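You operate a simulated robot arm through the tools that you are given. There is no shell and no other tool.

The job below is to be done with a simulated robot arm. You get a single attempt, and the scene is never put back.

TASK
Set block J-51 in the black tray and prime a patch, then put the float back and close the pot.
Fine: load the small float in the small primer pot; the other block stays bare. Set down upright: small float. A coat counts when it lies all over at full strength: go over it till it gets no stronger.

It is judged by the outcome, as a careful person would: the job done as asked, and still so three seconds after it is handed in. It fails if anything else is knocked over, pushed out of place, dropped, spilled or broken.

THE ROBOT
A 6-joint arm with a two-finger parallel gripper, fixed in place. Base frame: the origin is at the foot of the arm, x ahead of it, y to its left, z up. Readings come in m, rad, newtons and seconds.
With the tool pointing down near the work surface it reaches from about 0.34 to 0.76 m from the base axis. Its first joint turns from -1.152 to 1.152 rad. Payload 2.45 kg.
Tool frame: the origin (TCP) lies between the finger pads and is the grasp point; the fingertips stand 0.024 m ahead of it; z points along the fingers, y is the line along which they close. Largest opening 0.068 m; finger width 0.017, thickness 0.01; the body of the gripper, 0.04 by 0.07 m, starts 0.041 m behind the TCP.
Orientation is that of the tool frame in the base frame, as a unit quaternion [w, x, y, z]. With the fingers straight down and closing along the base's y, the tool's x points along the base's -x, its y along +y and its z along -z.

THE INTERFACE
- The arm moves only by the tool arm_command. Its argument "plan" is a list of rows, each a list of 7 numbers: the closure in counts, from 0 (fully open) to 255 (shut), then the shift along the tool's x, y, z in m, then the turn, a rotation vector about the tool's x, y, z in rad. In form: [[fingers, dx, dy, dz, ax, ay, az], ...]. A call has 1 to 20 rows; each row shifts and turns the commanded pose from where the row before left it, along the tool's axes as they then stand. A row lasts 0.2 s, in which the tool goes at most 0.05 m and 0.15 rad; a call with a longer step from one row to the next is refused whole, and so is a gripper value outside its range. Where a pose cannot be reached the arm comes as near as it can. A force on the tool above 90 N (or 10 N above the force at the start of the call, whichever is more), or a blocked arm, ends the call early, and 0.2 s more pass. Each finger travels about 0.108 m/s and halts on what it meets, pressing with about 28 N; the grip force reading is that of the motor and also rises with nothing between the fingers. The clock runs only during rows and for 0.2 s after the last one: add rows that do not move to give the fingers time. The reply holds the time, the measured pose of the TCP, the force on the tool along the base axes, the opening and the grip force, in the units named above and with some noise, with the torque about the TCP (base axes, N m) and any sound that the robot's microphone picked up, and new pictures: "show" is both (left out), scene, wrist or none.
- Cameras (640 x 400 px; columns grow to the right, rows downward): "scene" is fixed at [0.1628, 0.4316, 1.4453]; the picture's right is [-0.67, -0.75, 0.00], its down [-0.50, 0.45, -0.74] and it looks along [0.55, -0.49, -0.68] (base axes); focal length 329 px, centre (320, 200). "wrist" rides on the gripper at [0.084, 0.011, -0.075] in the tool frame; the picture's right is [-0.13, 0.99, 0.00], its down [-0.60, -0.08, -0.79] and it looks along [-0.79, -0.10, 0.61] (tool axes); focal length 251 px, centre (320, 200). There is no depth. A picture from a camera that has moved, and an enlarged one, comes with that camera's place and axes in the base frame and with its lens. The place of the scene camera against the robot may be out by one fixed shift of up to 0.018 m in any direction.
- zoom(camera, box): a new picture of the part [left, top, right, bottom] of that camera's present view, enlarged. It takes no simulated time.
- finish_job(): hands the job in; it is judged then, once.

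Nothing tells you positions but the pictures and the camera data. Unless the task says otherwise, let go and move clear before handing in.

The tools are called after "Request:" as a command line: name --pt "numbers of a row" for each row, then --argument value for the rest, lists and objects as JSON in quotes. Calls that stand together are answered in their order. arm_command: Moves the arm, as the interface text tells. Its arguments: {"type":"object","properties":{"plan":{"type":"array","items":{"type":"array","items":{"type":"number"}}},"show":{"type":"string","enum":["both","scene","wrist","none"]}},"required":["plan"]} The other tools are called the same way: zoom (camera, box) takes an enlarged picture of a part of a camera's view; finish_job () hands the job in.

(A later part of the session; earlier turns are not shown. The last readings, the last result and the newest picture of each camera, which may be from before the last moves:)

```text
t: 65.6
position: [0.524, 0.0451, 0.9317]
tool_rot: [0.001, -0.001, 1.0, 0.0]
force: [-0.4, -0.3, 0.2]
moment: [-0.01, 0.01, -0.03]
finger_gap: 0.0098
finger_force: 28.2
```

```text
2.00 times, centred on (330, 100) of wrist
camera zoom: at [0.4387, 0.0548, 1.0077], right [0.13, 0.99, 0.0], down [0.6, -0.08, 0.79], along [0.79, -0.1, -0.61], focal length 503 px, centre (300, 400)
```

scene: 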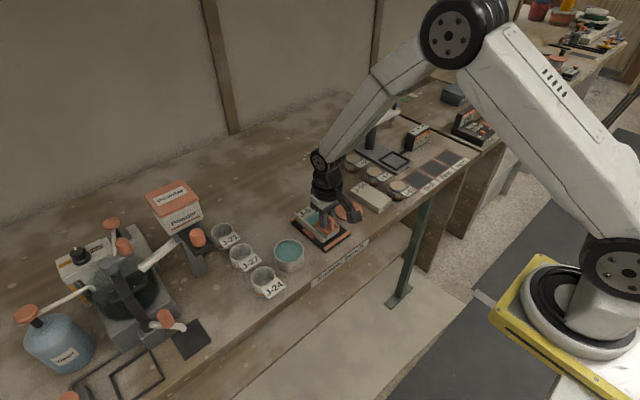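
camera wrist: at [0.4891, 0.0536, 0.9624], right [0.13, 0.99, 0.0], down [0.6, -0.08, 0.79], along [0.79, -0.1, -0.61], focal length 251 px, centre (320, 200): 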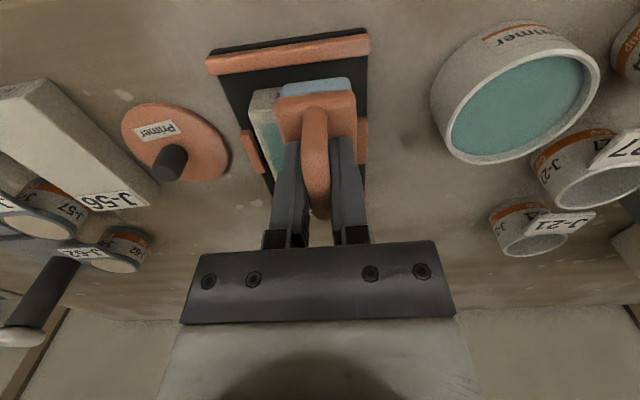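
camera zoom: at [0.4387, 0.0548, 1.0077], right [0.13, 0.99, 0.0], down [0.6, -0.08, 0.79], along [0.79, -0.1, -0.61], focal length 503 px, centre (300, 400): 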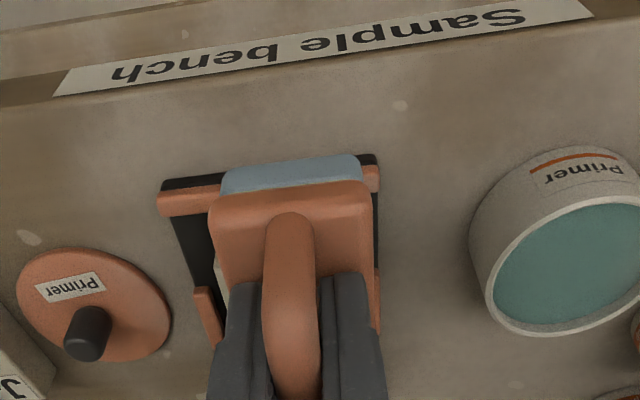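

The coat now has clean straight borders, apparently an inset patch. I'll move the float aside toward the pot for an unobstructed wrist view.

Request:
arm_command --pt "255 0 0.03 0 0 0 0" --pt "255 0 0.04 0 0 0 0" --pt "255 0 0 0 0 0 0" --show "wrist"

Request:
zoom --camera "wrist" --box '[160, 60, 300, 200]'

Request:
zoom --camera "scene" --box '[302, 205, 342, 245]'

```text
t: 66.4
position: [0.5227, 0.116, 0.9293]
tool_rot: [0.001, 0.0, 1.0, 0.0]
force: [-0.3, 0.4, -1.0]
moment: [0.01, 0.01, 0.0]
finger_gap: 0.0096
finger_force: 27.9
camera wrist: at [0.4376, 0.1258, 1.005], right [0.13, 0.99, 0.0], down [0.6, -0.08, 0.79], along [0.79, -0.1, -0.61], focal length 251 px, centre (320, 200)
```

wrist: 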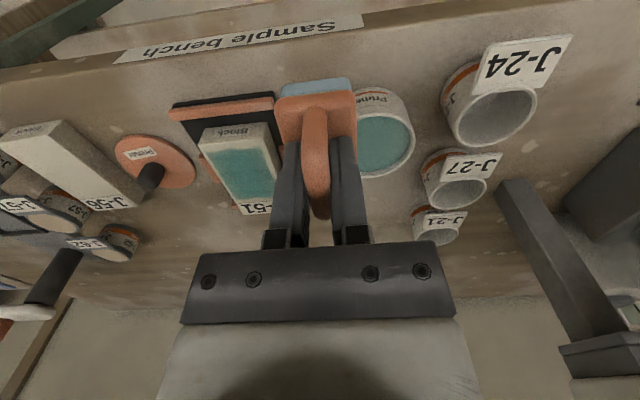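

```text
2.86 times, centred on (230, 130) of wrist
camera zoom: at [0.4376, 0.1258, 1.005], right [0.13, 0.99, 0.0], down [0.6, -0.08, 0.79], along [0.79, -0.1, -0.61], focal length 718 px, centre (577, 400)
```

zoom: 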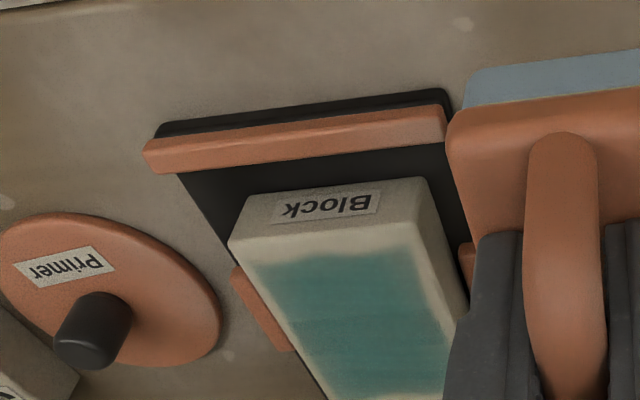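

```text
10.00 times, centred on (322, 225) of scene
camera zoom: at [0.1628, 0.4317, 1.4453], right [-0.67, -0.75, 0.0], down [-0.5, 0.45, -0.74], along [0.55, -0.49, -0.68], focal length 3286 px, centre (300, -50)
```

zoom: 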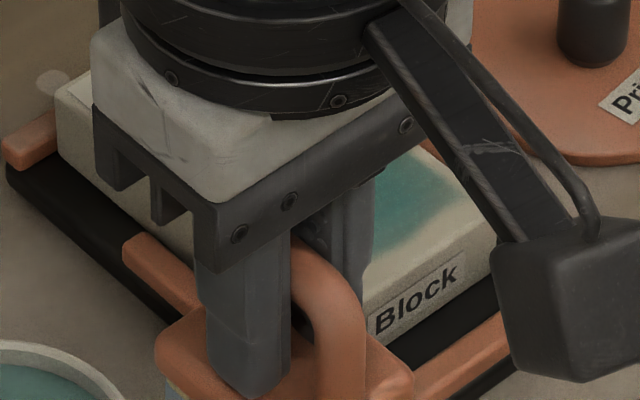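

Coat looks even except possibly the near/−y border. I'll do another pass on the −y side, overhanging the edges slightly, with light force.

Request:
arm_command --pt "255 -0.0274 -0.0335 0 0 0 0" --pt "255 -0.0274 -0.0335 0 0 0 0" --pt "255 -0.0274 -0.0335 0 0 0 0" --pt "255 0 0 0.02 0 0 0" --pt "255 0 0 0.015 0 0 0" --pt "255 0 0 0.007 0 0 0" --pt "255 0 0 0.0025 0 0 0" --pt "255 0 0 0.0005 0 0 0" --pt "255 0 0 0 0 0 0"

Request:
zoom --camera "wrist" --box '[230, 0, 430, 200]'

```text
t: 68.4
position: [0.6059, 0.013, 0.8873]
tool_rot: [0.0, -0.001, 1.0, 0.0]
force: [-1.7, 0.8, 5.0]
moment: [0.02, 0.09, -0.04]
finger_gap: 0.01
finger_force: 27.8
camera wrist: at [0.5216, 0.0235, 0.962], right [0.13, 0.99, 0.0], down [0.6, -0.08, 0.79], along [0.79, -0.1, -0.61], focal length 251 px, centre (320, 200)
```

scene: 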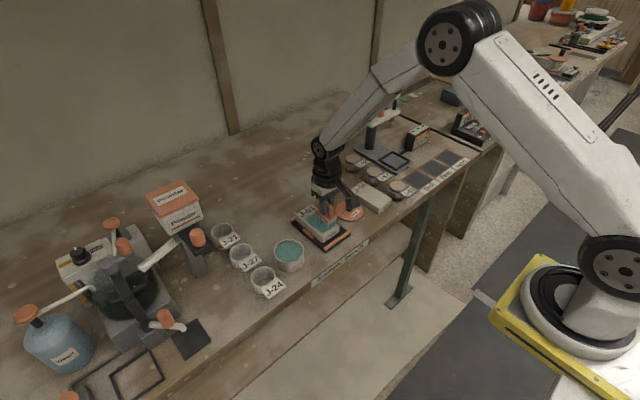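
wrist: 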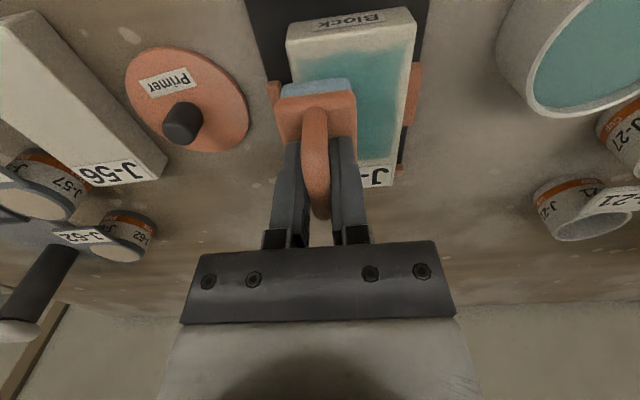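

```text
2.00 times, centred on (330, 100) of wrist
camera zoom: at [0.5216, 0.0235, 0.962], right [0.13, 0.99, 0.0], down [0.6, -0.08, 0.79], along [0.79, -0.1, -0.61], focal length 503 px, centre (300, 400)
```

zoom: 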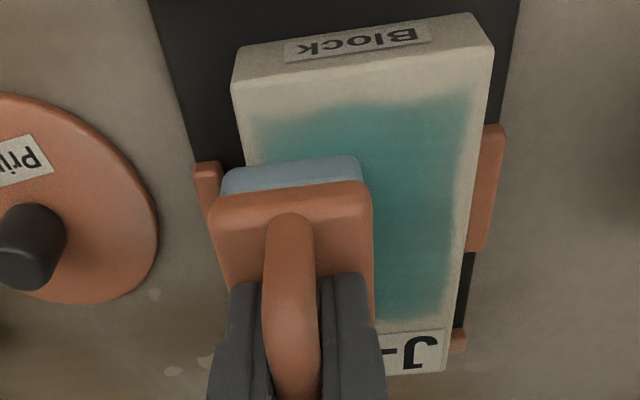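

Contact at ~5 N on the −y side. Stroking lengthwise here.

Request:
arm_command --pt "255 -0.0105 0 0 0 0 0" --pt "255 -0.0105 0 0 0 0 0" --pt "255 0.0115 0 0 0 0 0" --pt "255 0.0115 0 0 0 0 0" --pt "255 0.0115 0 0 0 0 0" --pt "255 0.0115 0 0 0 0 0" --pt "255 -0.0115 0 0.0003 0 0 0" --pt "255 -0.0115 0 0 0 0 0" --pt "255 -0.0115 0 0 0 0 0" --pt "255 -0.0115 0 0 0 0 0" --pt "255 0.0115 0 0 0 0 0" --pt "255 0.0115 0 0 0 0 0" --pt "255 0.0115 0 0 0 0 0" --pt "255 0.0115 0 0 0 0 0" --pt "255 0 0 0 0 0 0"

Request:
zoom --camera "wrist" --box '[230, 0, 430, 200]'

Request:
zoom --camera "scene" --box '[295, 195, 355, 255]'

```text
t: 71.6
position: [0.5819, 0.0154, 0.8868]
tool_rot: [0.002, -0.001, 1.0, 0.0]
force: [4.7, -0.6, 8.4]
moment: [-0.02, -0.15, 0.01]
finger_gap: 0.0098
finger_force: 28.3
camera wrist: at [0.4962, 0.0246, 0.9618], right [0.13, 0.99, 0.0], down [0.6, -0.08, 0.79], along [0.79, -0.1, -0.61], focal length 251 px, centre (320, 200)
```

scene: 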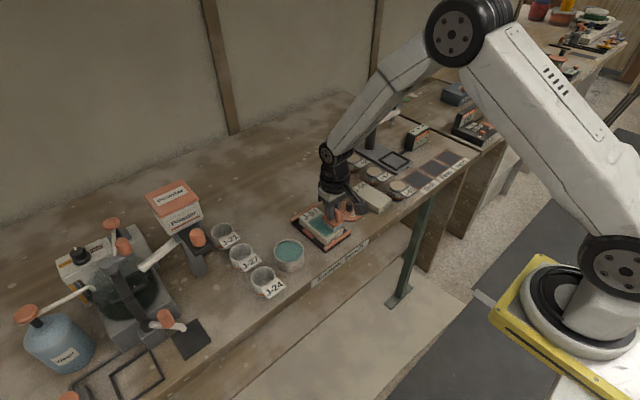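
wrist: 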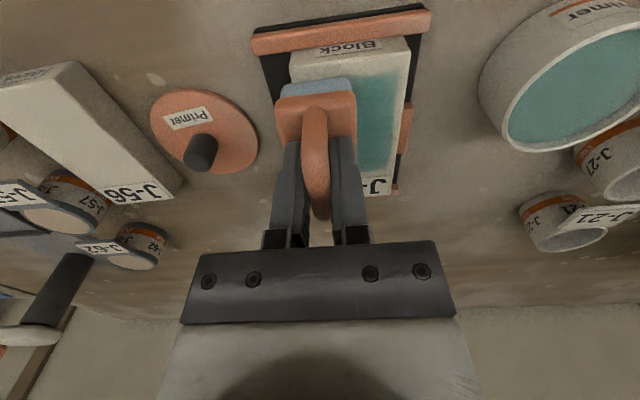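

```text
2.00 times, centred on (330, 100) of wrist
camera zoom: at [0.4962, 0.0246, 0.9618], right [0.13, 0.99, 0.0], down [0.6, -0.08, 0.79], along [0.79, -0.1, -0.61], focal length 503 px, centre (300, 400)
```

zoom: 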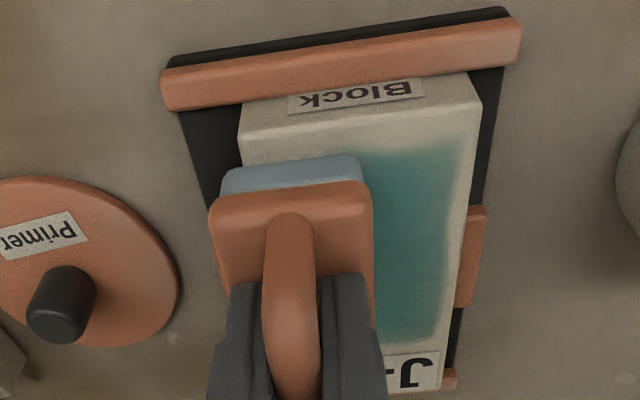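

```text
6.67 times, centred on (325, 225) of scene
camera zoom: at [0.1628, 0.4316, 1.4453], right [-0.67, -0.75, 0.0], down [-0.5, 0.45, -0.74], along [0.55, -0.49, -0.68], focal length 2190 px, centre (287, 33)
```

zoom: 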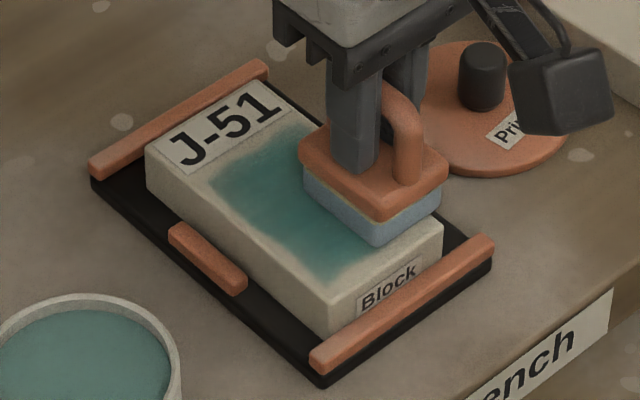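

The block now rests at the front bar, so I'll work the near end and then the middle and +y lines again with small lifts between lines.

Request:
arm_command --pt "255 0.0105 0 0 0 0 0" --pt "255 -0.013 0 0 0 0 0" --pt "255 -0.013 0 0 0 0 0" --pt "255 0.013 0 0 0 0 0" --pt "255 0.013 0 0 0 0 0" --pt "255 0 0 -0.006 0 0 0" --pt "255 0 0.0145 0 0 0 0" --pt "255 0 0 0.006 0 0 0" --pt "255 -0.012 0 0 0 0 0" --pt "255 -0.012 0 0 0 0 0" --pt "255 -0.012 0 0 0 0 0" --pt "255 -0.012 0 0 0 0 0" --pt "255 0.012 0 0 0 0 0" --pt "255 0.012 0 0 0 0 0" --pt "255 0.012 0 0 0 0 0" --pt "255 0.012 0 0 0 0 0" --pt "255 0 0 0 0 0 0"

Request:
zoom --camera "wrist" --box '[230, 0, 430, 200]'

Request:
zoom --camera "scene" --box '[295, 195, 355, 255]'

```text
t: 75.2
position: [0.57, 0.0273, 0.8868]
tool_rot: [0.001, -0.001, 1.0, 0.0]
force: [-0.8, 0.0, -0.9]
moment: [0.03, -0.02, 0.03]
finger_gap: 0.0097
finger_force: 28.0
camera wrist: at [0.4855, 0.0377, 0.9622], right [0.13, 0.99, 0.0], down [0.6, -0.08, 0.79], along [0.79, -0.1, -0.61], focal length 251 px, centre (320, 200)
```

scene: 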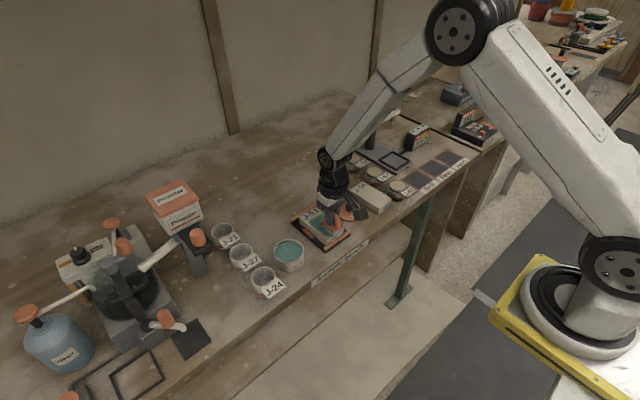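
wrist: 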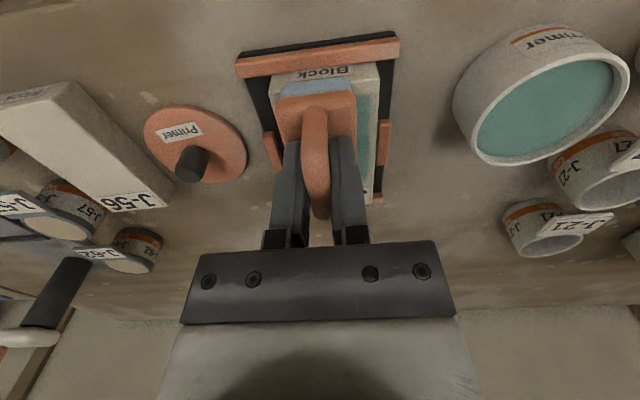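

```text
2.00 times, centred on (330, 100) of wrist
camera zoom: at [0.4855, 0.0377, 0.9622], right [0.13, 0.99, 0.0], down [0.6, -0.08, 0.79], along [0.79, -0.1, -0.61], focal length 503 px, centre (300, 400)
```

zoom: 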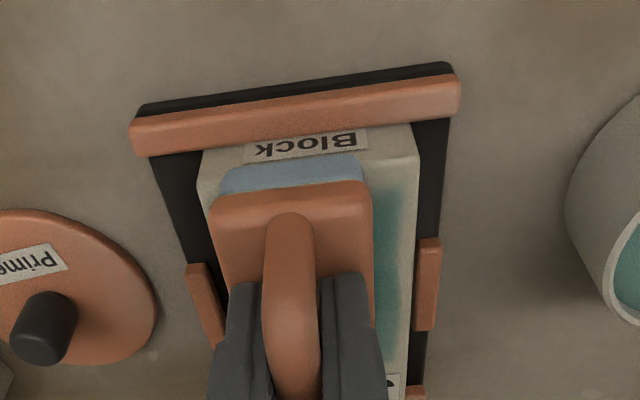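

```text
6.67 times, centred on (325, 225) of scene
camera zoom: at [0.1628, 0.4316, 1.4453], right [-0.67, -0.75, 0.0], down [-0.5, 0.45, -0.74], along [0.55, -0.49, -0.68], focal length 2190 px, centre (287, 33)
```

zoom: 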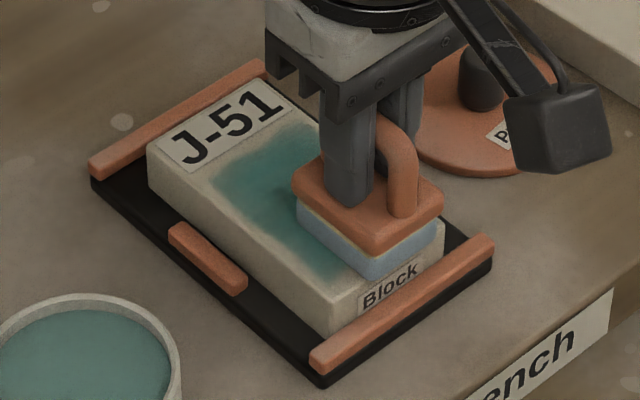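

Contact is light at this end; pressing 0.6 mm more and repeating the middle and +y lines.

Request:
arm_command --pt "255 0 0 0.0007 0 0 0" --pt "255 -0.012 0 0 0 0 0" --pt "255 -0.012 0 0 0 0 0" --pt "255 -0.012 0 0 0 0 0" --pt "255 -0.012 0 0 0 0 0" --pt "255 0.012 0 0 0 0 0" --pt "255 0.012 0 0 0 0 0" --pt "255 0.012 0 0 0 0 0" --pt "255 0.012 0 0 0 0 0" --show "none"

Request:
zoom --camera "scene" --box '[295, 195, 355, 255]'

Request:
zoom --camera "wrist" --box '[230, 0, 430, 200]'

```text
t: 77.2
position: [0.5711, 0.0274, 0.8866]
tool_rot: [0.004, -0.001, 1.0, 0.0]
force: [6.6, -0.7, 15.3]
moment: [-0.02, -0.36, -0.02]
finger_gap: 0.0098
finger_force: 27.9
```

```text
6.67 times, centred on (325, 225) of scene
camera zoom: at [0.1627, 0.4316, 1.4453], right [-0.67, -0.75, 0.0], down [-0.5, 0.45, -0.74], along [0.55, -0.49, -0.68], focal length 2190 px, centre (287, 33)
```

zoom: 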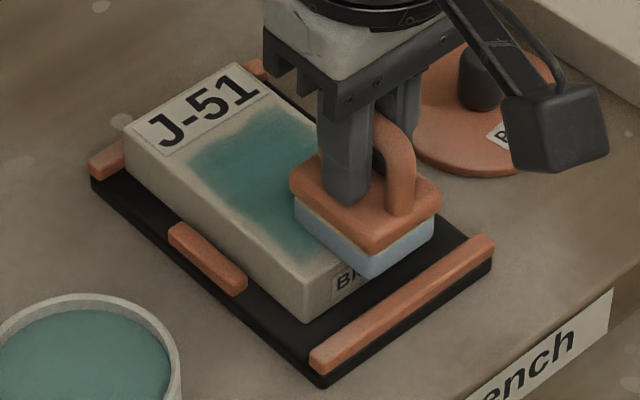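

```text
2.00 times, centred on (330, 100) of wrist
camera zoom: at [0.4866, 0.0375, 0.9614], right [0.13, 0.99, 0.0], down [0.6, -0.08, 0.8], along [0.79, -0.1, -0.6], focal length 503 px, centre (300, 400)
```

zoom: 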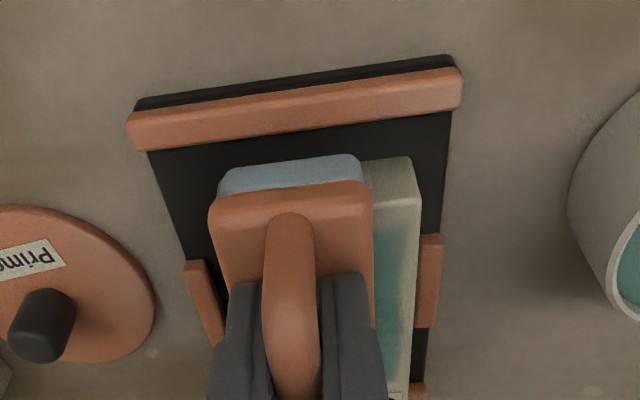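

Lifting and backing off for a clear look at the coat from the scene camera.

Request:
arm_command --pt "255 0 0 -0.012 0 0 0" --pt "255 0 0 -0.03 0 0 0" --pt "255 0.025 -0.02 -0.015 0 0 0" --pt "255 0.025 -0.02 0 0 0 0" --pt "255 0 0 0 0 0 0" --show "none"

Request:
zoom --camera "scene" --box '[302, 205, 342, 245]'

Request:
zoom --camera "wrist" --box '[300, 40, 440, 200]'

```text
t: 78.4
position: [0.5194, -0.0135, 0.943]
tool_rot: [0.001, -0.001, 1.0, 0.0]
force: [-0.5, -0.2, -0.4]
moment: [-0.01, 0.03, 0.02]
finger_gap: 0.0098
finger_force: 27.9
```

```text
10.00 times, centred on (322, 225) of scene
camera zoom: at [0.1628, 0.4316, 1.4453], right [-0.67, -0.75, 0.0], down [-0.5, 0.45, -0.74], along [0.55, -0.49, -0.68], focal length 3286 px, centre (300, -50)
```

zoom: 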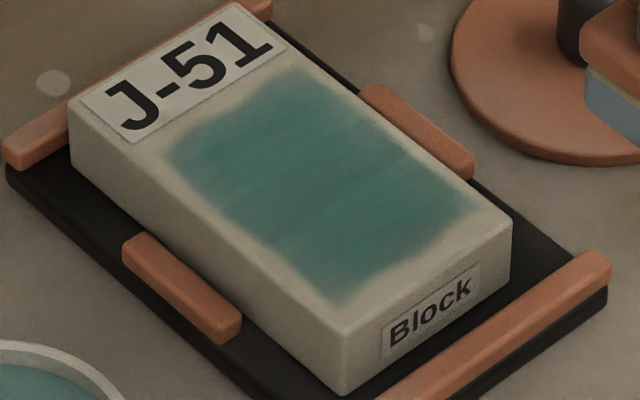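

```text
2.50 times, centred on (370, 120) of wrist
camera zoom: at [0.4352, -0.0034, 1.0181], right [0.13, 0.99, 0.0], down [0.6, -0.08, 0.79], along [0.79, -0.1, -0.61], focal length 629 px, centre (195, 400)
```

zoom: 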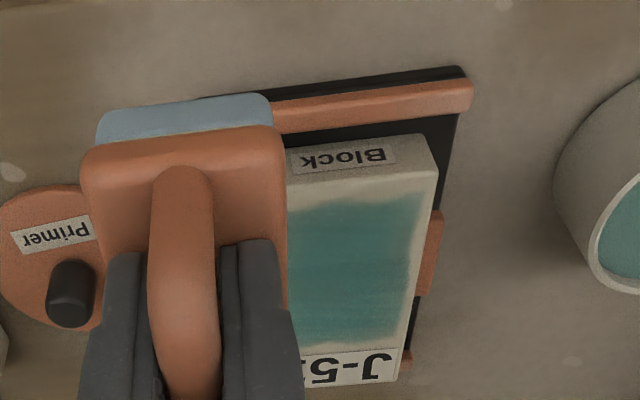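

The patch borders are unchanged, so the coat area looks complete; to be sure it's at full strength I'll reload the float (lightly) and go over it once more. Moving to the pot.

Request:
arm_command --pt "255 -0.0136 0.0333 0 0 0 0" --pt "255 -0.0136 0.0333 0 0 0 0" --pt "255 -0.0136 0.0333 0 0 0 0" --pt "255 -0.0136 0.0333 0 0 0 0" --pt "255 -0.0136 0.0333 0 0 0 0" --pt "255 0 0 0 0 0 0" --pt "255 0 0 0.02 0 0 0" --pt "255 0 0 0.02 0 0 0" --pt "255 0 0 0 0 0 0" --show "wrist"

Request:
zoom --camera "wrist" --box '[220, 0, 420, 200]'

Request:
zoom --camera "scene" --box '[250, 190, 350, 270]'

```text
t: 80.4
position: [0.5874, 0.1535, 0.9023]
tool_rot: [0.001, 0.0, 1.0, 0.001]
force: [0.4, 0.5, -0.1]
moment: [0.01, -0.03, 0.03]
finger_gap: 0.0102
finger_force: 28.1
camera wrist: at [0.5034, 0.1641, 0.9779], right [0.13, 0.99, 0.0], down [0.6, -0.08, 0.79], along [0.79, -0.1, -0.61], focal length 251 px, centre (320, 200)
```

wrist: 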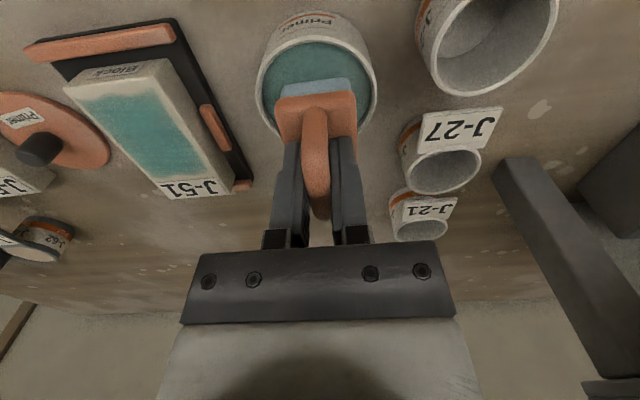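

```text
2.00 times, centred on (320, 100) of wrist
camera zoom: at [0.5034, 0.1641, 0.9779], right [0.13, 0.99, 0.0], down [0.6, -0.08, 0.79], along [0.79, -0.1, -0.61], focal length 503 px, centre (320, 400)
```

zoom: 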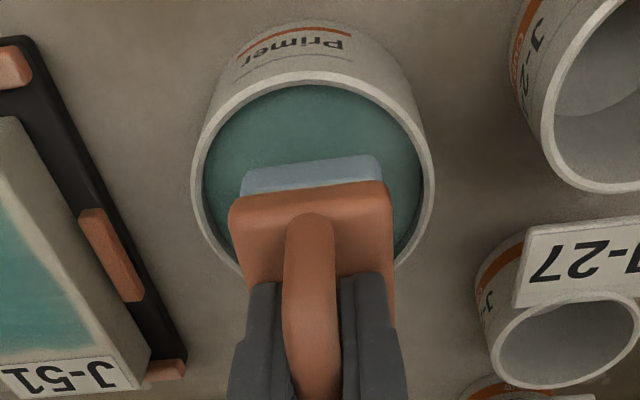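

```text
5.00 times, centred on (300, 230) of scene
camera zoom: at [0.1628, 0.4316, 1.4453], right [-0.67, -0.75, 0.0], down [-0.5, 0.45, -0.74], along [0.55, -0.49, -0.68], focal length 1643 px, centre (420, 50)
```

zoom: 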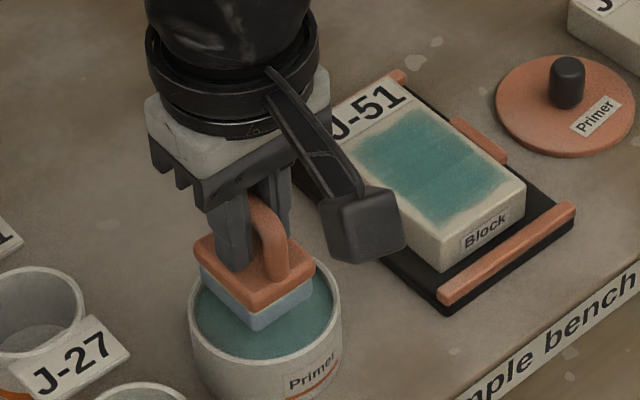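

Float is centred over the pot; dipping lightly again.

Request:
arm_command --pt "255 0 0 0.009 0 0 0" --pt "255 0 0 0.005 0 0 0" --pt "255 0 0 0.003 0 0 0" --pt "255 0 0 0 0 0 0" --pt "255 0 0 0 0 0 0" --show "none"

Request:
zoom --camera "wrist" --box '[220, 0, 420, 200]'

```text
t: 81.6
position: [0.5882, 0.1533, 0.8859]
tool_rot: [0.001, -0.002, 1.0, 0.0]
force: [0.7, -0.1, -0.4]
moment: [-0.03, -0.04, 0.01]
finger_gap: 0.0097
finger_force: 28.4
```

```text
2.00 times, centred on (320, 100) of wrist
camera zoom: at [0.5035, 0.164, 0.9612], right [0.13, 0.99, 0.0], down [0.6, -0.08, 0.79], along [0.79, -0.1, -0.61], focal length 503 px, centre (320, 400)
```

zoom: 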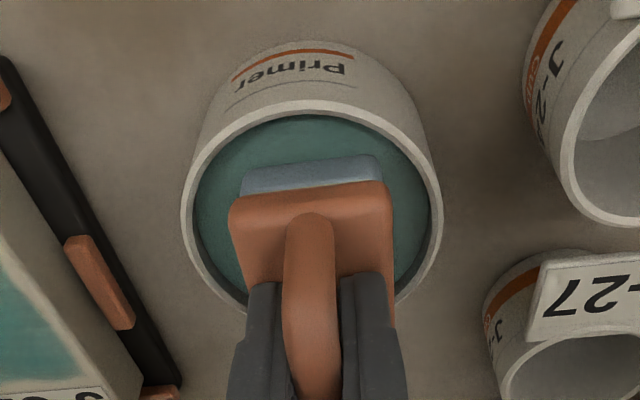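

Not quite touching yet (no force); lowering another 1.5 mm in small steps.

Request:
arm_command --pt "255 0 0 0.0012 0 0 0" --pt "255 0 0 0 0 0 0" --show "none"

Request:
arm_command --pt "255 0 0 0.0008 0 0 0" --pt "255 0 0 0 0 0 0" --pt "255 0 0 0 0 0 0" --show "none"

```text
t: 82.2
position: [0.5882, 0.1548, 0.8859]
tool_rot: [0.001, -0.001, 1.0, 0.0]
force: [-5.6, -2.6, 17.0]
moment: [-0.05, 0.37, 0.03]
finger_gap: 0.0097
finger_force: 27.9
```

```text
t: 83.0
position: [0.5894, 0.1546, 0.8861]
tool_rot: [0.002, 0.0, 1.0, 0.001]
force: [-4.6, -3.0, 26.3]
moment: [-0.05, 0.42, -0.01]
finger_gap: 0.0097
finger_force: 28.4
```

Loaded again. Lifting out, pausing, and going back to the block for a further round at light pressure, starting on the +y line.

Request:
arm_command --pt "255 0 0 -0.006 0 0 0" --pt "255 0 0 -0.012 0 0 0" --pt "255 0 0 -0.015 0 0 0" --pt "255 0 0 -0.0147 0 0 0" --pt "255 0 0 0 0 0 0" --pt "255 0 0 0 0 0 0" --pt "255 -0.0043 -0.0275 0 0 0 0" --pt "255 -0.0043 -0.0275 0 0 0 0" --pt "255 -0.0043 -0.0275 0 0 0 0" --pt "255 -0.0043 -0.0275 0 0 0 0" --pt "255 0 0 0 0 0 0" --pt "255 0 0 0.02 0 0 0" --pt "255 0 0 0.015 0 0 0" --pt "255 0 0 0.007 0 0 0" --pt "255 0 0 0.0025 0 0 0" --pt "255 0 0 0 0 0 0"

Request:
zoom --camera "wrist" --box '[220, 0, 420, 200]'

Request:
zoom --camera "scene" --box '[250, 190, 350, 270]'

```text
t: 86.4
position: [0.6061, 0.043, 0.8863]
tool_rot: [0.001, -0.001, 1.0, 0.0]
force: [-1.3, -0.1, 2.9]
moment: [0.02, 0.04, 0.04]
finger_gap: 0.0099
finger_force: 27.4
camera wrist: at [0.521, 0.0536, 0.9621], right [0.13, 0.99, 0.0], down [0.6, -0.08, 0.79], along [0.79, -0.1, -0.61], focal length 251 px, centre (320, 200)
```

scene: 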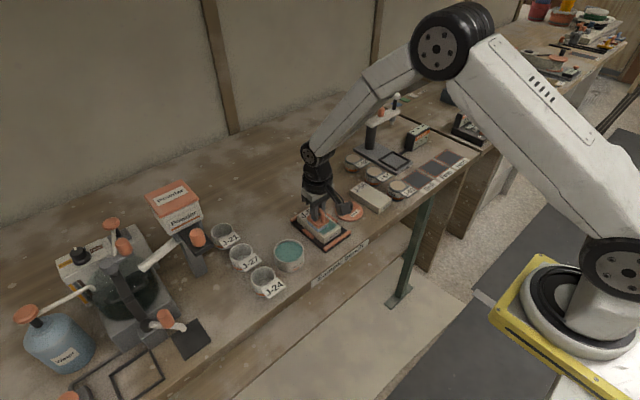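
wrist: 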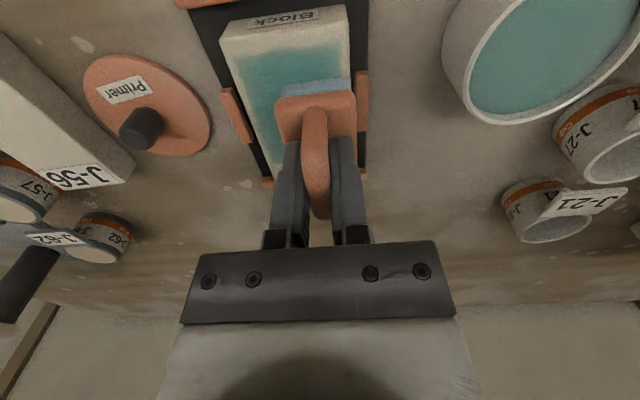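

```text
2.00 times, centred on (320, 100) of wrist
camera zoom: at [0.521, 0.0536, 0.9621], right [0.13, 0.99, 0.0], down [0.6, -0.08, 0.79], along [0.79, -0.1, -0.61], focal length 503 px, centre (320, 400)
```

zoom: 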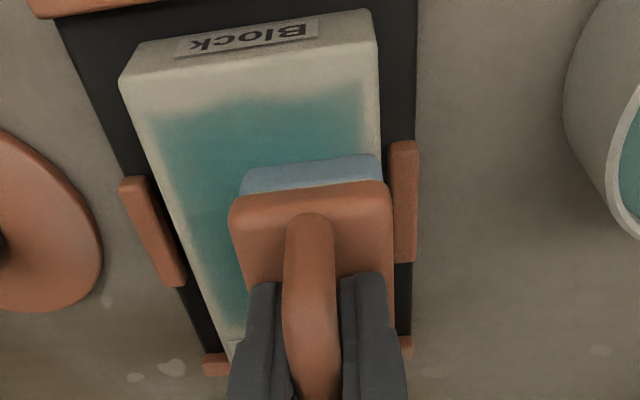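

```text
5.00 times, centred on (300, 230) of scene
camera zoom: at [0.1628, 0.4316, 1.4453], right [-0.67, -0.75, 0.0], down [-0.5, 0.45, -0.74], along [0.55, -0.49, -0.68], focal length 1643 px, centre (420, 50)
```

zoom: 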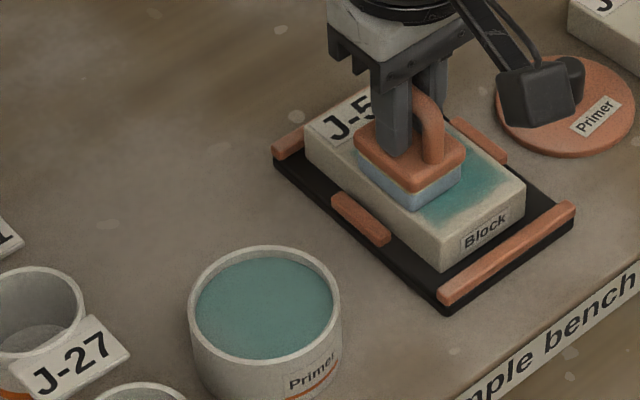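

Light contact on the +y line. Long strokes there, from the label edge past the near end and back.

Request:
arm_command --pt "255 -0.0125 0 0.0004 0 0 0" --pt "255 -0.0125 0 0 0 0 0" --pt "255 0.0116 0 0 0 0 0" --pt "255 0.0116 0 0 0 0 0" --pt "255 0.0116 0 0 0 0 0" --pt "255 0.0116 0 0 0 0 0" --pt "255 0.0116 0 0 0 0 0" --pt "255 -0.0116 0 0 0 0 0" --pt "255 -0.0116 0 0 0 0 0" --pt "255 -0.0116 0 0 0 0 0" --pt "255 -0.0116 0 0 0 0 0" --pt "255 -0.0116 0 0 0 0 0" --pt "255 0.0116 0 0 0 0 0" --pt "255 0.0116 0 0 0 0 0" --pt "255 0.0116 0 0 0 0 0" --pt "255 0.0116 0 0 0 0 0" --pt "255 0.0116 0 0 0 0 0" --show "none"

Request:
zoom --camera "wrist" --box '[220, 0, 420, 200]'

Request:
zoom --camera "scene" --box '[295, 195, 355, 255]'

```text
t: 90.0
position: [0.5723, 0.0443, 0.8875]
tool_rot: [0.0, 0.0, 1.0, 0.0]
force: [0.1, -0.1, 2.2]
moment: [0.01, -0.04, 0.01]
finger_gap: 0.0096
finger_force: 28.0
```

```text
2.00 times, centred on (320, 100) of wrist
camera zoom: at [0.4877, 0.0544, 0.9622], right [0.13, 0.99, 0.0], down [0.6, -0.08, 0.79], along [0.79, -0.1, -0.61], focal length 503 px, centre (320, 400)
```

zoom: 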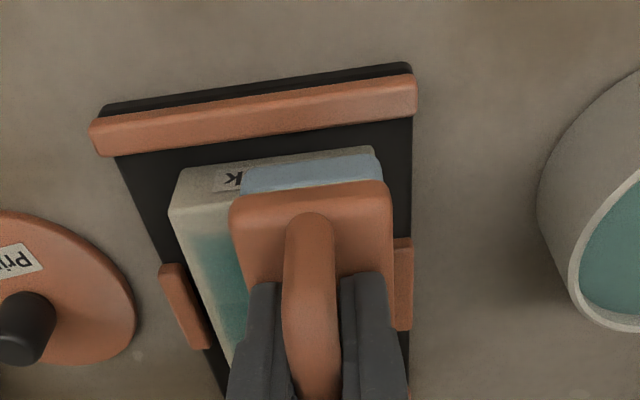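

```text
6.67 times, centred on (325, 225) of scene
camera zoom: at [0.1628, 0.4316, 1.4453], right [-0.67, -0.75, 0.0], down [-0.5, 0.45, -0.74], along [0.55, -0.49, -0.68], focal length 2190 px, centre (287, 33)
```

zoom: 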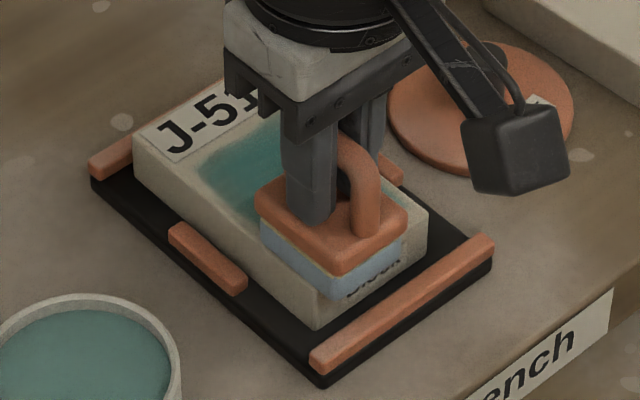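

Now the middle line: small lift, shift −y, and strokes.

Request:
arm_command --pt "255 0 0 -0.006 0 0 0" --pt "255 -0.02 -0.0145 0 0 0 0" --pt "255 0 0 0.0063 0 0 0" --pt "255 -0.0125 0 0 0 0 0" --pt "255 -0.0125 0 0 0 0 0" --pt "255 -0.0125 0 0 0 0 0" --pt "255 0.0115 0 0 0 0 0" --pt "255 0.0115 0 0 0 0 0" --pt "255 0.0115 0 0 0 0 0" --pt "255 0.0115 0 0 0 0 0" --pt "255 0.0115 0 0 0 0 0" --pt "255 -0.0115 0 0 0 0 0" --pt "255 -0.0115 0 0 0 0 0" --pt "255 -0.0115 0 0 0 0 0" --pt "255 -0.0115 0 0 0 0 0" --pt "255 0.0115 0 0 0 0 0" --pt "255 0.0115 0 0 0 0 0" --pt "255 0.0115 0 0 0 0 0" --pt "255 0.0115 0 0 0 0 0" --show "none"

Request:
zoom --camera "wrist" --box '[220, 0, 420, 200]'

Request:
zoom --camera "scene" --box '[295, 195, 355, 255]'

```text
t: 94.0
position: [0.5725, 0.0303, 0.8857]
tool_rot: [0.002, -0.001, 1.0, 0.0]
force: [6.2, -0.8, 12.5]
moment: [0.0, -0.29, 0.02]
finger_gap: 0.0099
finger_force: 28.7
```

```text
2.00 times, centred on (320, 100) of wrist
camera zoom: at [0.489, 0.0399, 0.9618], right [0.13, 0.99, 0.0], down [0.6, -0.08, 0.79], along [0.79, -0.1, -0.61], focal length 503 px, centre (320, 400)
```

zoom: 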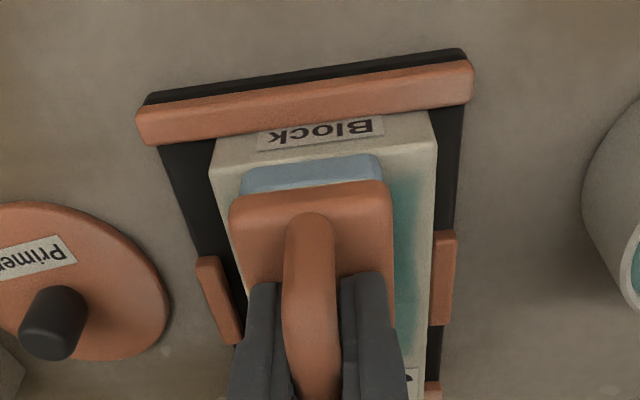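

```text
6.67 times, centred on (325, 225) of scene
camera zoom: at [0.1628, 0.4316, 1.4453], right [-0.67, -0.75, 0.0], down [-0.5, 0.45, -0.74], along [0.55, -0.49, -0.68], focal length 2190 px, centre (287, 33)
```

zoom: 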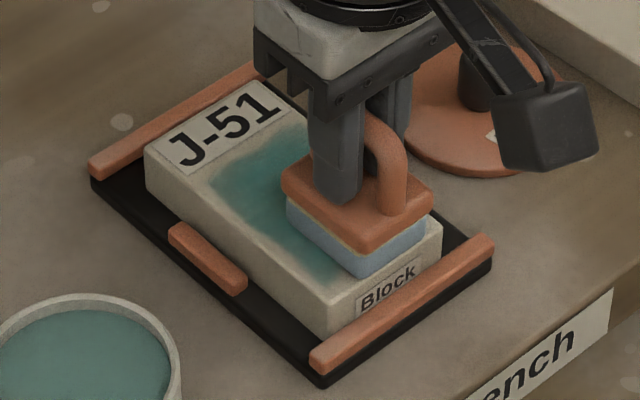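

Now the −y line.

Request:
arm_command --pt "255 0 0 -0.006 0 0 0" --pt "255 -0.02 -0.0155 0 0 0 0" --pt "255 0 0 0.006 0 0 0" --pt "255 -0.0125 0 0 0 0 0" --pt "255 -0.0125 0 0 0 0 0" --pt "255 -0.0125 0 0 0 0 0" --pt "255 0.0115 0 0 0 0 0" --pt "255 0.0115 0 0 0 0 0" --pt "255 0.0115 0 0 0 0 0" --pt "255 0.0115 0 0 0 0 0" --pt "255 0.0115 0 0 0 0 0" --pt "255 -0.0115 0 0 0 0 0" --pt "255 -0.0115 0 0 0 0 0" --pt "255 -0.0115 0 0 0 0 0" --pt "255 -0.0115 0 0 0 0 0" --pt "255 0.0115 0 0 0 0 0" --pt "255 0.0115 0 0 0 0 0" --pt "255 0.0115 0 0 0 0 0" --pt "255 0.0115 0 0 0 0 0" --show "none"

Request:
zoom --camera "wrist" --box '[220, 0, 420, 200]'

Request:
zoom --camera "scene" --box '[295, 195, 355, 255]'

```text
t: 98.0
position: [0.5727, 0.0149, 0.8883]
tool_rot: [0.002, 0.0, 1.0, -0.001]
force: [5.9, -0.7, 10.9]
moment: [-0.01, -0.29, 0.04]
finger_gap: 0.0097
finger_force: 28.5
```

```text
2.00 times, centred on (320, 100) of wrist
camera zoom: at [0.488, 0.0246, 0.9617], right [0.13, 0.99, 0.0], down [0.6, -0.08, 0.8], along [0.79, -0.1, -0.61], focal length 503 px, centre (320, 400)
```

zoom: 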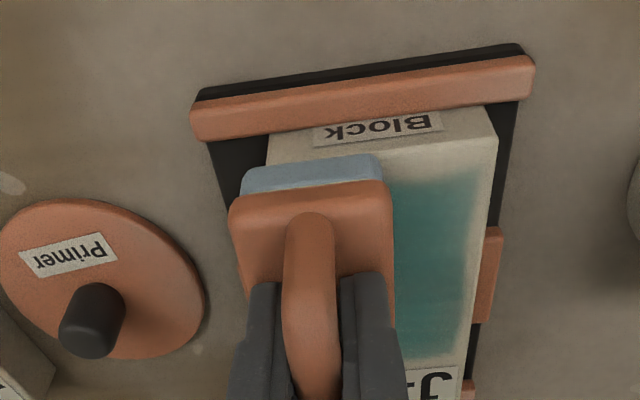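

```text
6.67 times, centred on (325, 225) of scene
camera zoom: at [0.1628, 0.4316, 1.4453], right [-0.67, -0.75, 0.0], down [-0.5, 0.45, -0.74], along [0.55, -0.49, -0.68], focal length 2190 px, centre (287, 33)
```

zoom: 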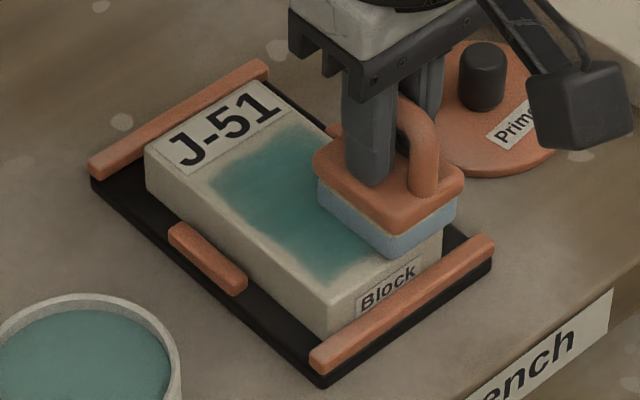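

Lifting and backing off to compare the coat strength again.

Request:
arm_command --pt "255 0 0 -0.012 0 0 0" --pt "255 0 0 -0.03 0 0 0" --pt "255 0.025 -0.005 -0.015 0 0 0" --pt "255 0.025 -0.005 0 0 0 0" --pt "255 0 0 0 0 0 0" --show "none"

Request:
zoom --camera "scene" --box '[302, 205, 342, 245]'

Request:
zoom --camera "wrist" --box '[300, 40, 440, 200]'

```text
t: 99.2
position: [0.5236, 0.0026, 0.9425]
tool_rot: [0.001, 0.0, 1.0, 0.0]
force: [0.4, 1.0, -0.1]
moment: [0.01, 0.04, 0.01]
finger_gap: 0.0097
finger_force: 28.0
```

```text
10.00 times, centred on (322, 225) of scene
camera zoom: at [0.1628, 0.4316, 1.4453], right [-0.67, -0.75, 0.0], down [-0.5, 0.45, -0.74], along [0.55, -0.49, -0.68], focal length 3286 px, centre (300, -50)
```

zoom: 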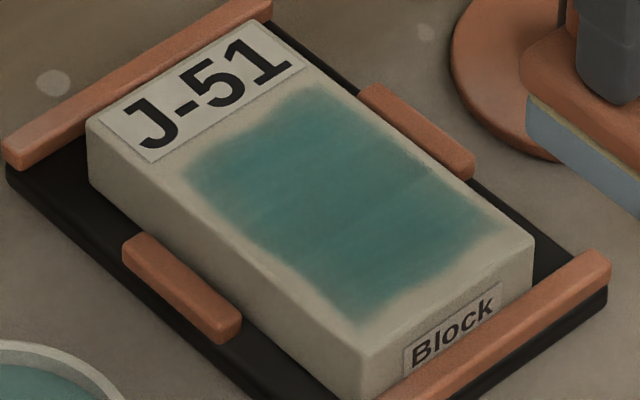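

```text
2.50 times, centred on (370, 120) of wrist
camera zoom: at [0.4386, 0.0132, 1.0175], right [0.13, 0.99, 0.0], down [0.6, -0.08, 0.79], along [0.79, -0.1, -0.61], focal length 629 px, centre (195, 400)
```

zoom: 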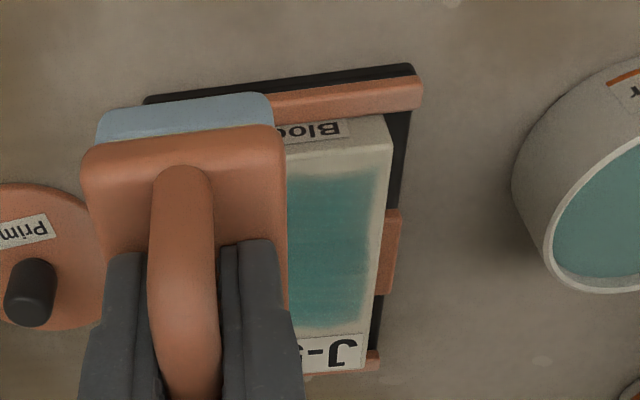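

The coat looks uniform, perhaps slightly stronger than before. I'll do another full round over all three lines to be sure it saturates.

Request:
arm_command --pt "255 -0.0382 0.0207 0 0 0 0" --pt "255 -0.0382 0.0207 0 0 0 0" --pt "255 0 0 0.025 0 0 0" --pt "255 0 0 0.02 0 0 0" --pt "255 0 0 0.009 0 0 0" --pt "255 0 0 0.003 0 0 0" --pt "255 -0.01 0 0 0 0 0" --pt "255 -0.01 0 0 0 0 0" --pt "255 0.0125 0 0 0 0 0" --pt "255 0.0125 0 0 0 0 0" --pt "255 0.0125 0 0 0 0 0" --pt "255 0.0125 0 0 0 0 0" --pt "255 -0.0125 0 0 0 0 0" --pt "255 -0.0125 0 0 0 0 0" --pt "255 -0.0125 0 0 0 0 0" --pt "255 -0.0125 0 0 0 0 0" --pt "255 0.0125 0 0 0 0 0" --pt "255 0.0125 0 0 0 0 0" --pt "255 0.0125 0 0 0 0 0" --pt "255 0.0125 0 0 0 0 0" --show "none"

Request:
zoom --camera "wrist" --box '[220, 0, 420, 200]'

Request:
zoom --camera "scene" --box '[295, 195, 355, 255]'

```text
t: 103.4
position: [0.5708, 0.0474, 0.8863]
tool_rot: [0.003, -0.001, 1.0, 0.001]
force: [7.9, -0.4, 16.6]
moment: [-0.02, -0.22, 0.01]
finger_gap: 0.0099
finger_force: 28.2
```

```text
2.00 times, centred on (320, 100) of wrist
camera zoom: at [0.4852, 0.0566, 0.9614], right [0.13, 0.99, 0.0], down [0.6, -0.08, 0.8], along [0.79, -0.1, -0.6], focal length 503 px, centre (320, 400)
```

zoom: 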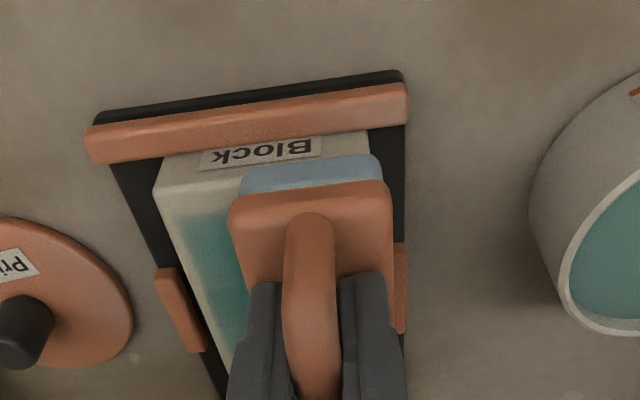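

```text
6.67 times, centred on (325, 225) of scene
camera zoom: at [0.1627, 0.4316, 1.4453], right [-0.67, -0.75, 0.0], down [-0.5, 0.45, -0.74], along [0.55, -0.49, -0.68], focal length 2190 px, centre (287, 33)
```

zoom: 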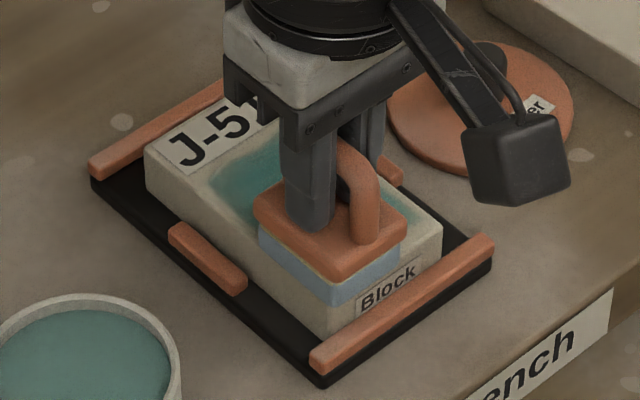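

Now middle and −y lines again in this round.

Request:
arm_command --pt "255 0 0 -0.006 0 0 0" --pt "255 0 -0.0165 0 0 0 0" --pt "255 0 0 0.0059 0 0 0" --pt "255 -0.0125 0 0 0 0 0" --pt "255 -0.0125 0 0 0 0 0" --pt "255 -0.0125 0 0 0 0 0" --pt "255 -0.0125 0 0 0 0 0" --pt "255 0.0125 0 0 0 0 0" --pt "255 0.0125 0 0 0 0 0" --pt "255 0.0125 0 0 0 0 0" --pt "255 0.0125 0 0 0 0 0" --pt "255 -0.0125 0 0 0 0 0" --pt "255 -0.0125 0 0 0 0 0" --pt "255 -0.0125 0 0 0 0 0" --pt "255 -0.0125 0 0 0 0 0" --pt "255 0.0125 0 0 0 0 0" --pt "255 0.0125 0 0 0 0 0" --pt "255 0.0125 0 0 0 0 0" --pt "255 0.0125 0 0 0 0 0" --show "none"

Request:
arm_command --pt "255 0 0 -0.006 0 0 0" --pt "255 0 -0.0155 0 0 0 0" --pt "255 0 0 0.006 0 0 0" --pt "255 -0.0125 0 0 0 0 0" --pt "255 -0.0125 0 0 0 0 0" --pt "255 -0.0125 0 0 0 0 0" --pt "255 -0.0125 0 0 0 0 0" --pt "255 0.0125 0 0 0 0 0" --pt "255 0.0125 0 0 0 0 0" --pt "255 0.0125 0 0 0 0 0" --pt "255 0.0125 0 0 0 0 0" --pt "255 -0.0125 0 0 0 0 0" --pt "255 -0.0125 0 0 0 0 0" --pt "255 -0.0125 0 0 0 0 0" --pt "255 -0.0125 0 0 0 0 0" --pt "255 0.0125 0 0 0 0 0" --pt "255 0.0125 0 0 0 0 0" --pt "255 0.0125 0 0 0 0 0" --pt "255 0.0125 0 0 0 0 0" --show "none"

Request:
zoom --camera "scene" --box '[295, 195, 355, 255]'

Request:
zoom --camera "wrist" --box '[220, 0, 420, 200]'

```text
t: 107.4
position: [0.569, 0.0292, 0.8863]
tool_rot: [0.002, 0.0, 1.0, 0.0]
force: [2.7, -0.6, 5.7]
moment: [-0.02, -0.05, 0.05]
finger_gap: 0.0098
finger_force: 28.2
```

```text
t: 111.4
position: [0.5695, 0.0141, 0.8876]
tool_rot: [0.001, -0.001, 1.0, 0.001]
force: [0.4, -0.7, 0.9]
moment: [-0.01, -0.03, 0.02]
finger_gap: 0.0099
finger_force: 27.8
```

```text
6.67 times, centred on (325, 225) of scene
camera zoom: at [0.1628, 0.4316, 1.4453], right [-0.67, -0.75, 0.0], down [-0.5, 0.45, -0.74], along [0.55, -0.49, -0.68], focal length 2190 px, centre (287, 33)
```

zoom: 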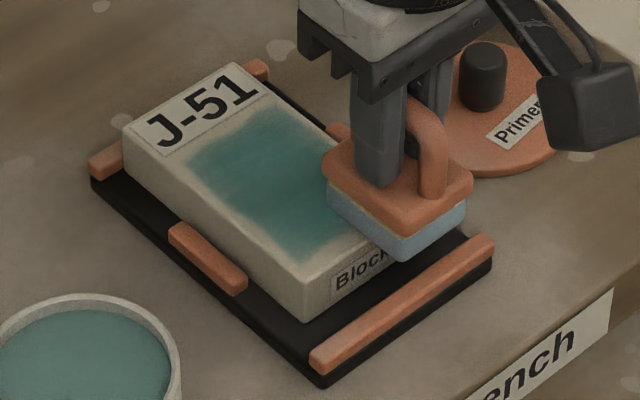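

```text
2.00 times, centred on (320, 100) of wrist
camera zoom: at [0.4852, 0.0229, 0.9621], right [0.13, 0.99, 0.0], down [0.6, -0.08, 0.79], along [0.79, -0.1, -0.61], focal length 503 px, centre (320, 400)
```

zoom: 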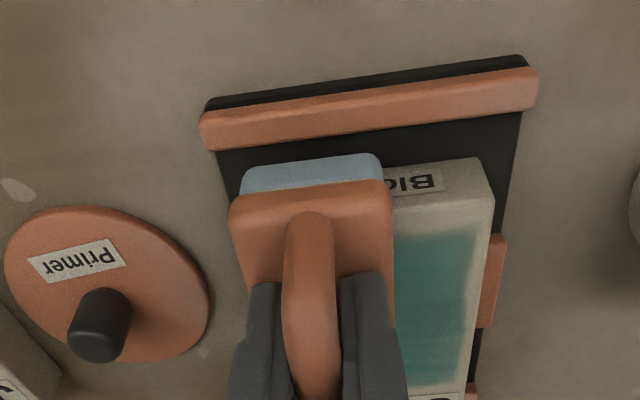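

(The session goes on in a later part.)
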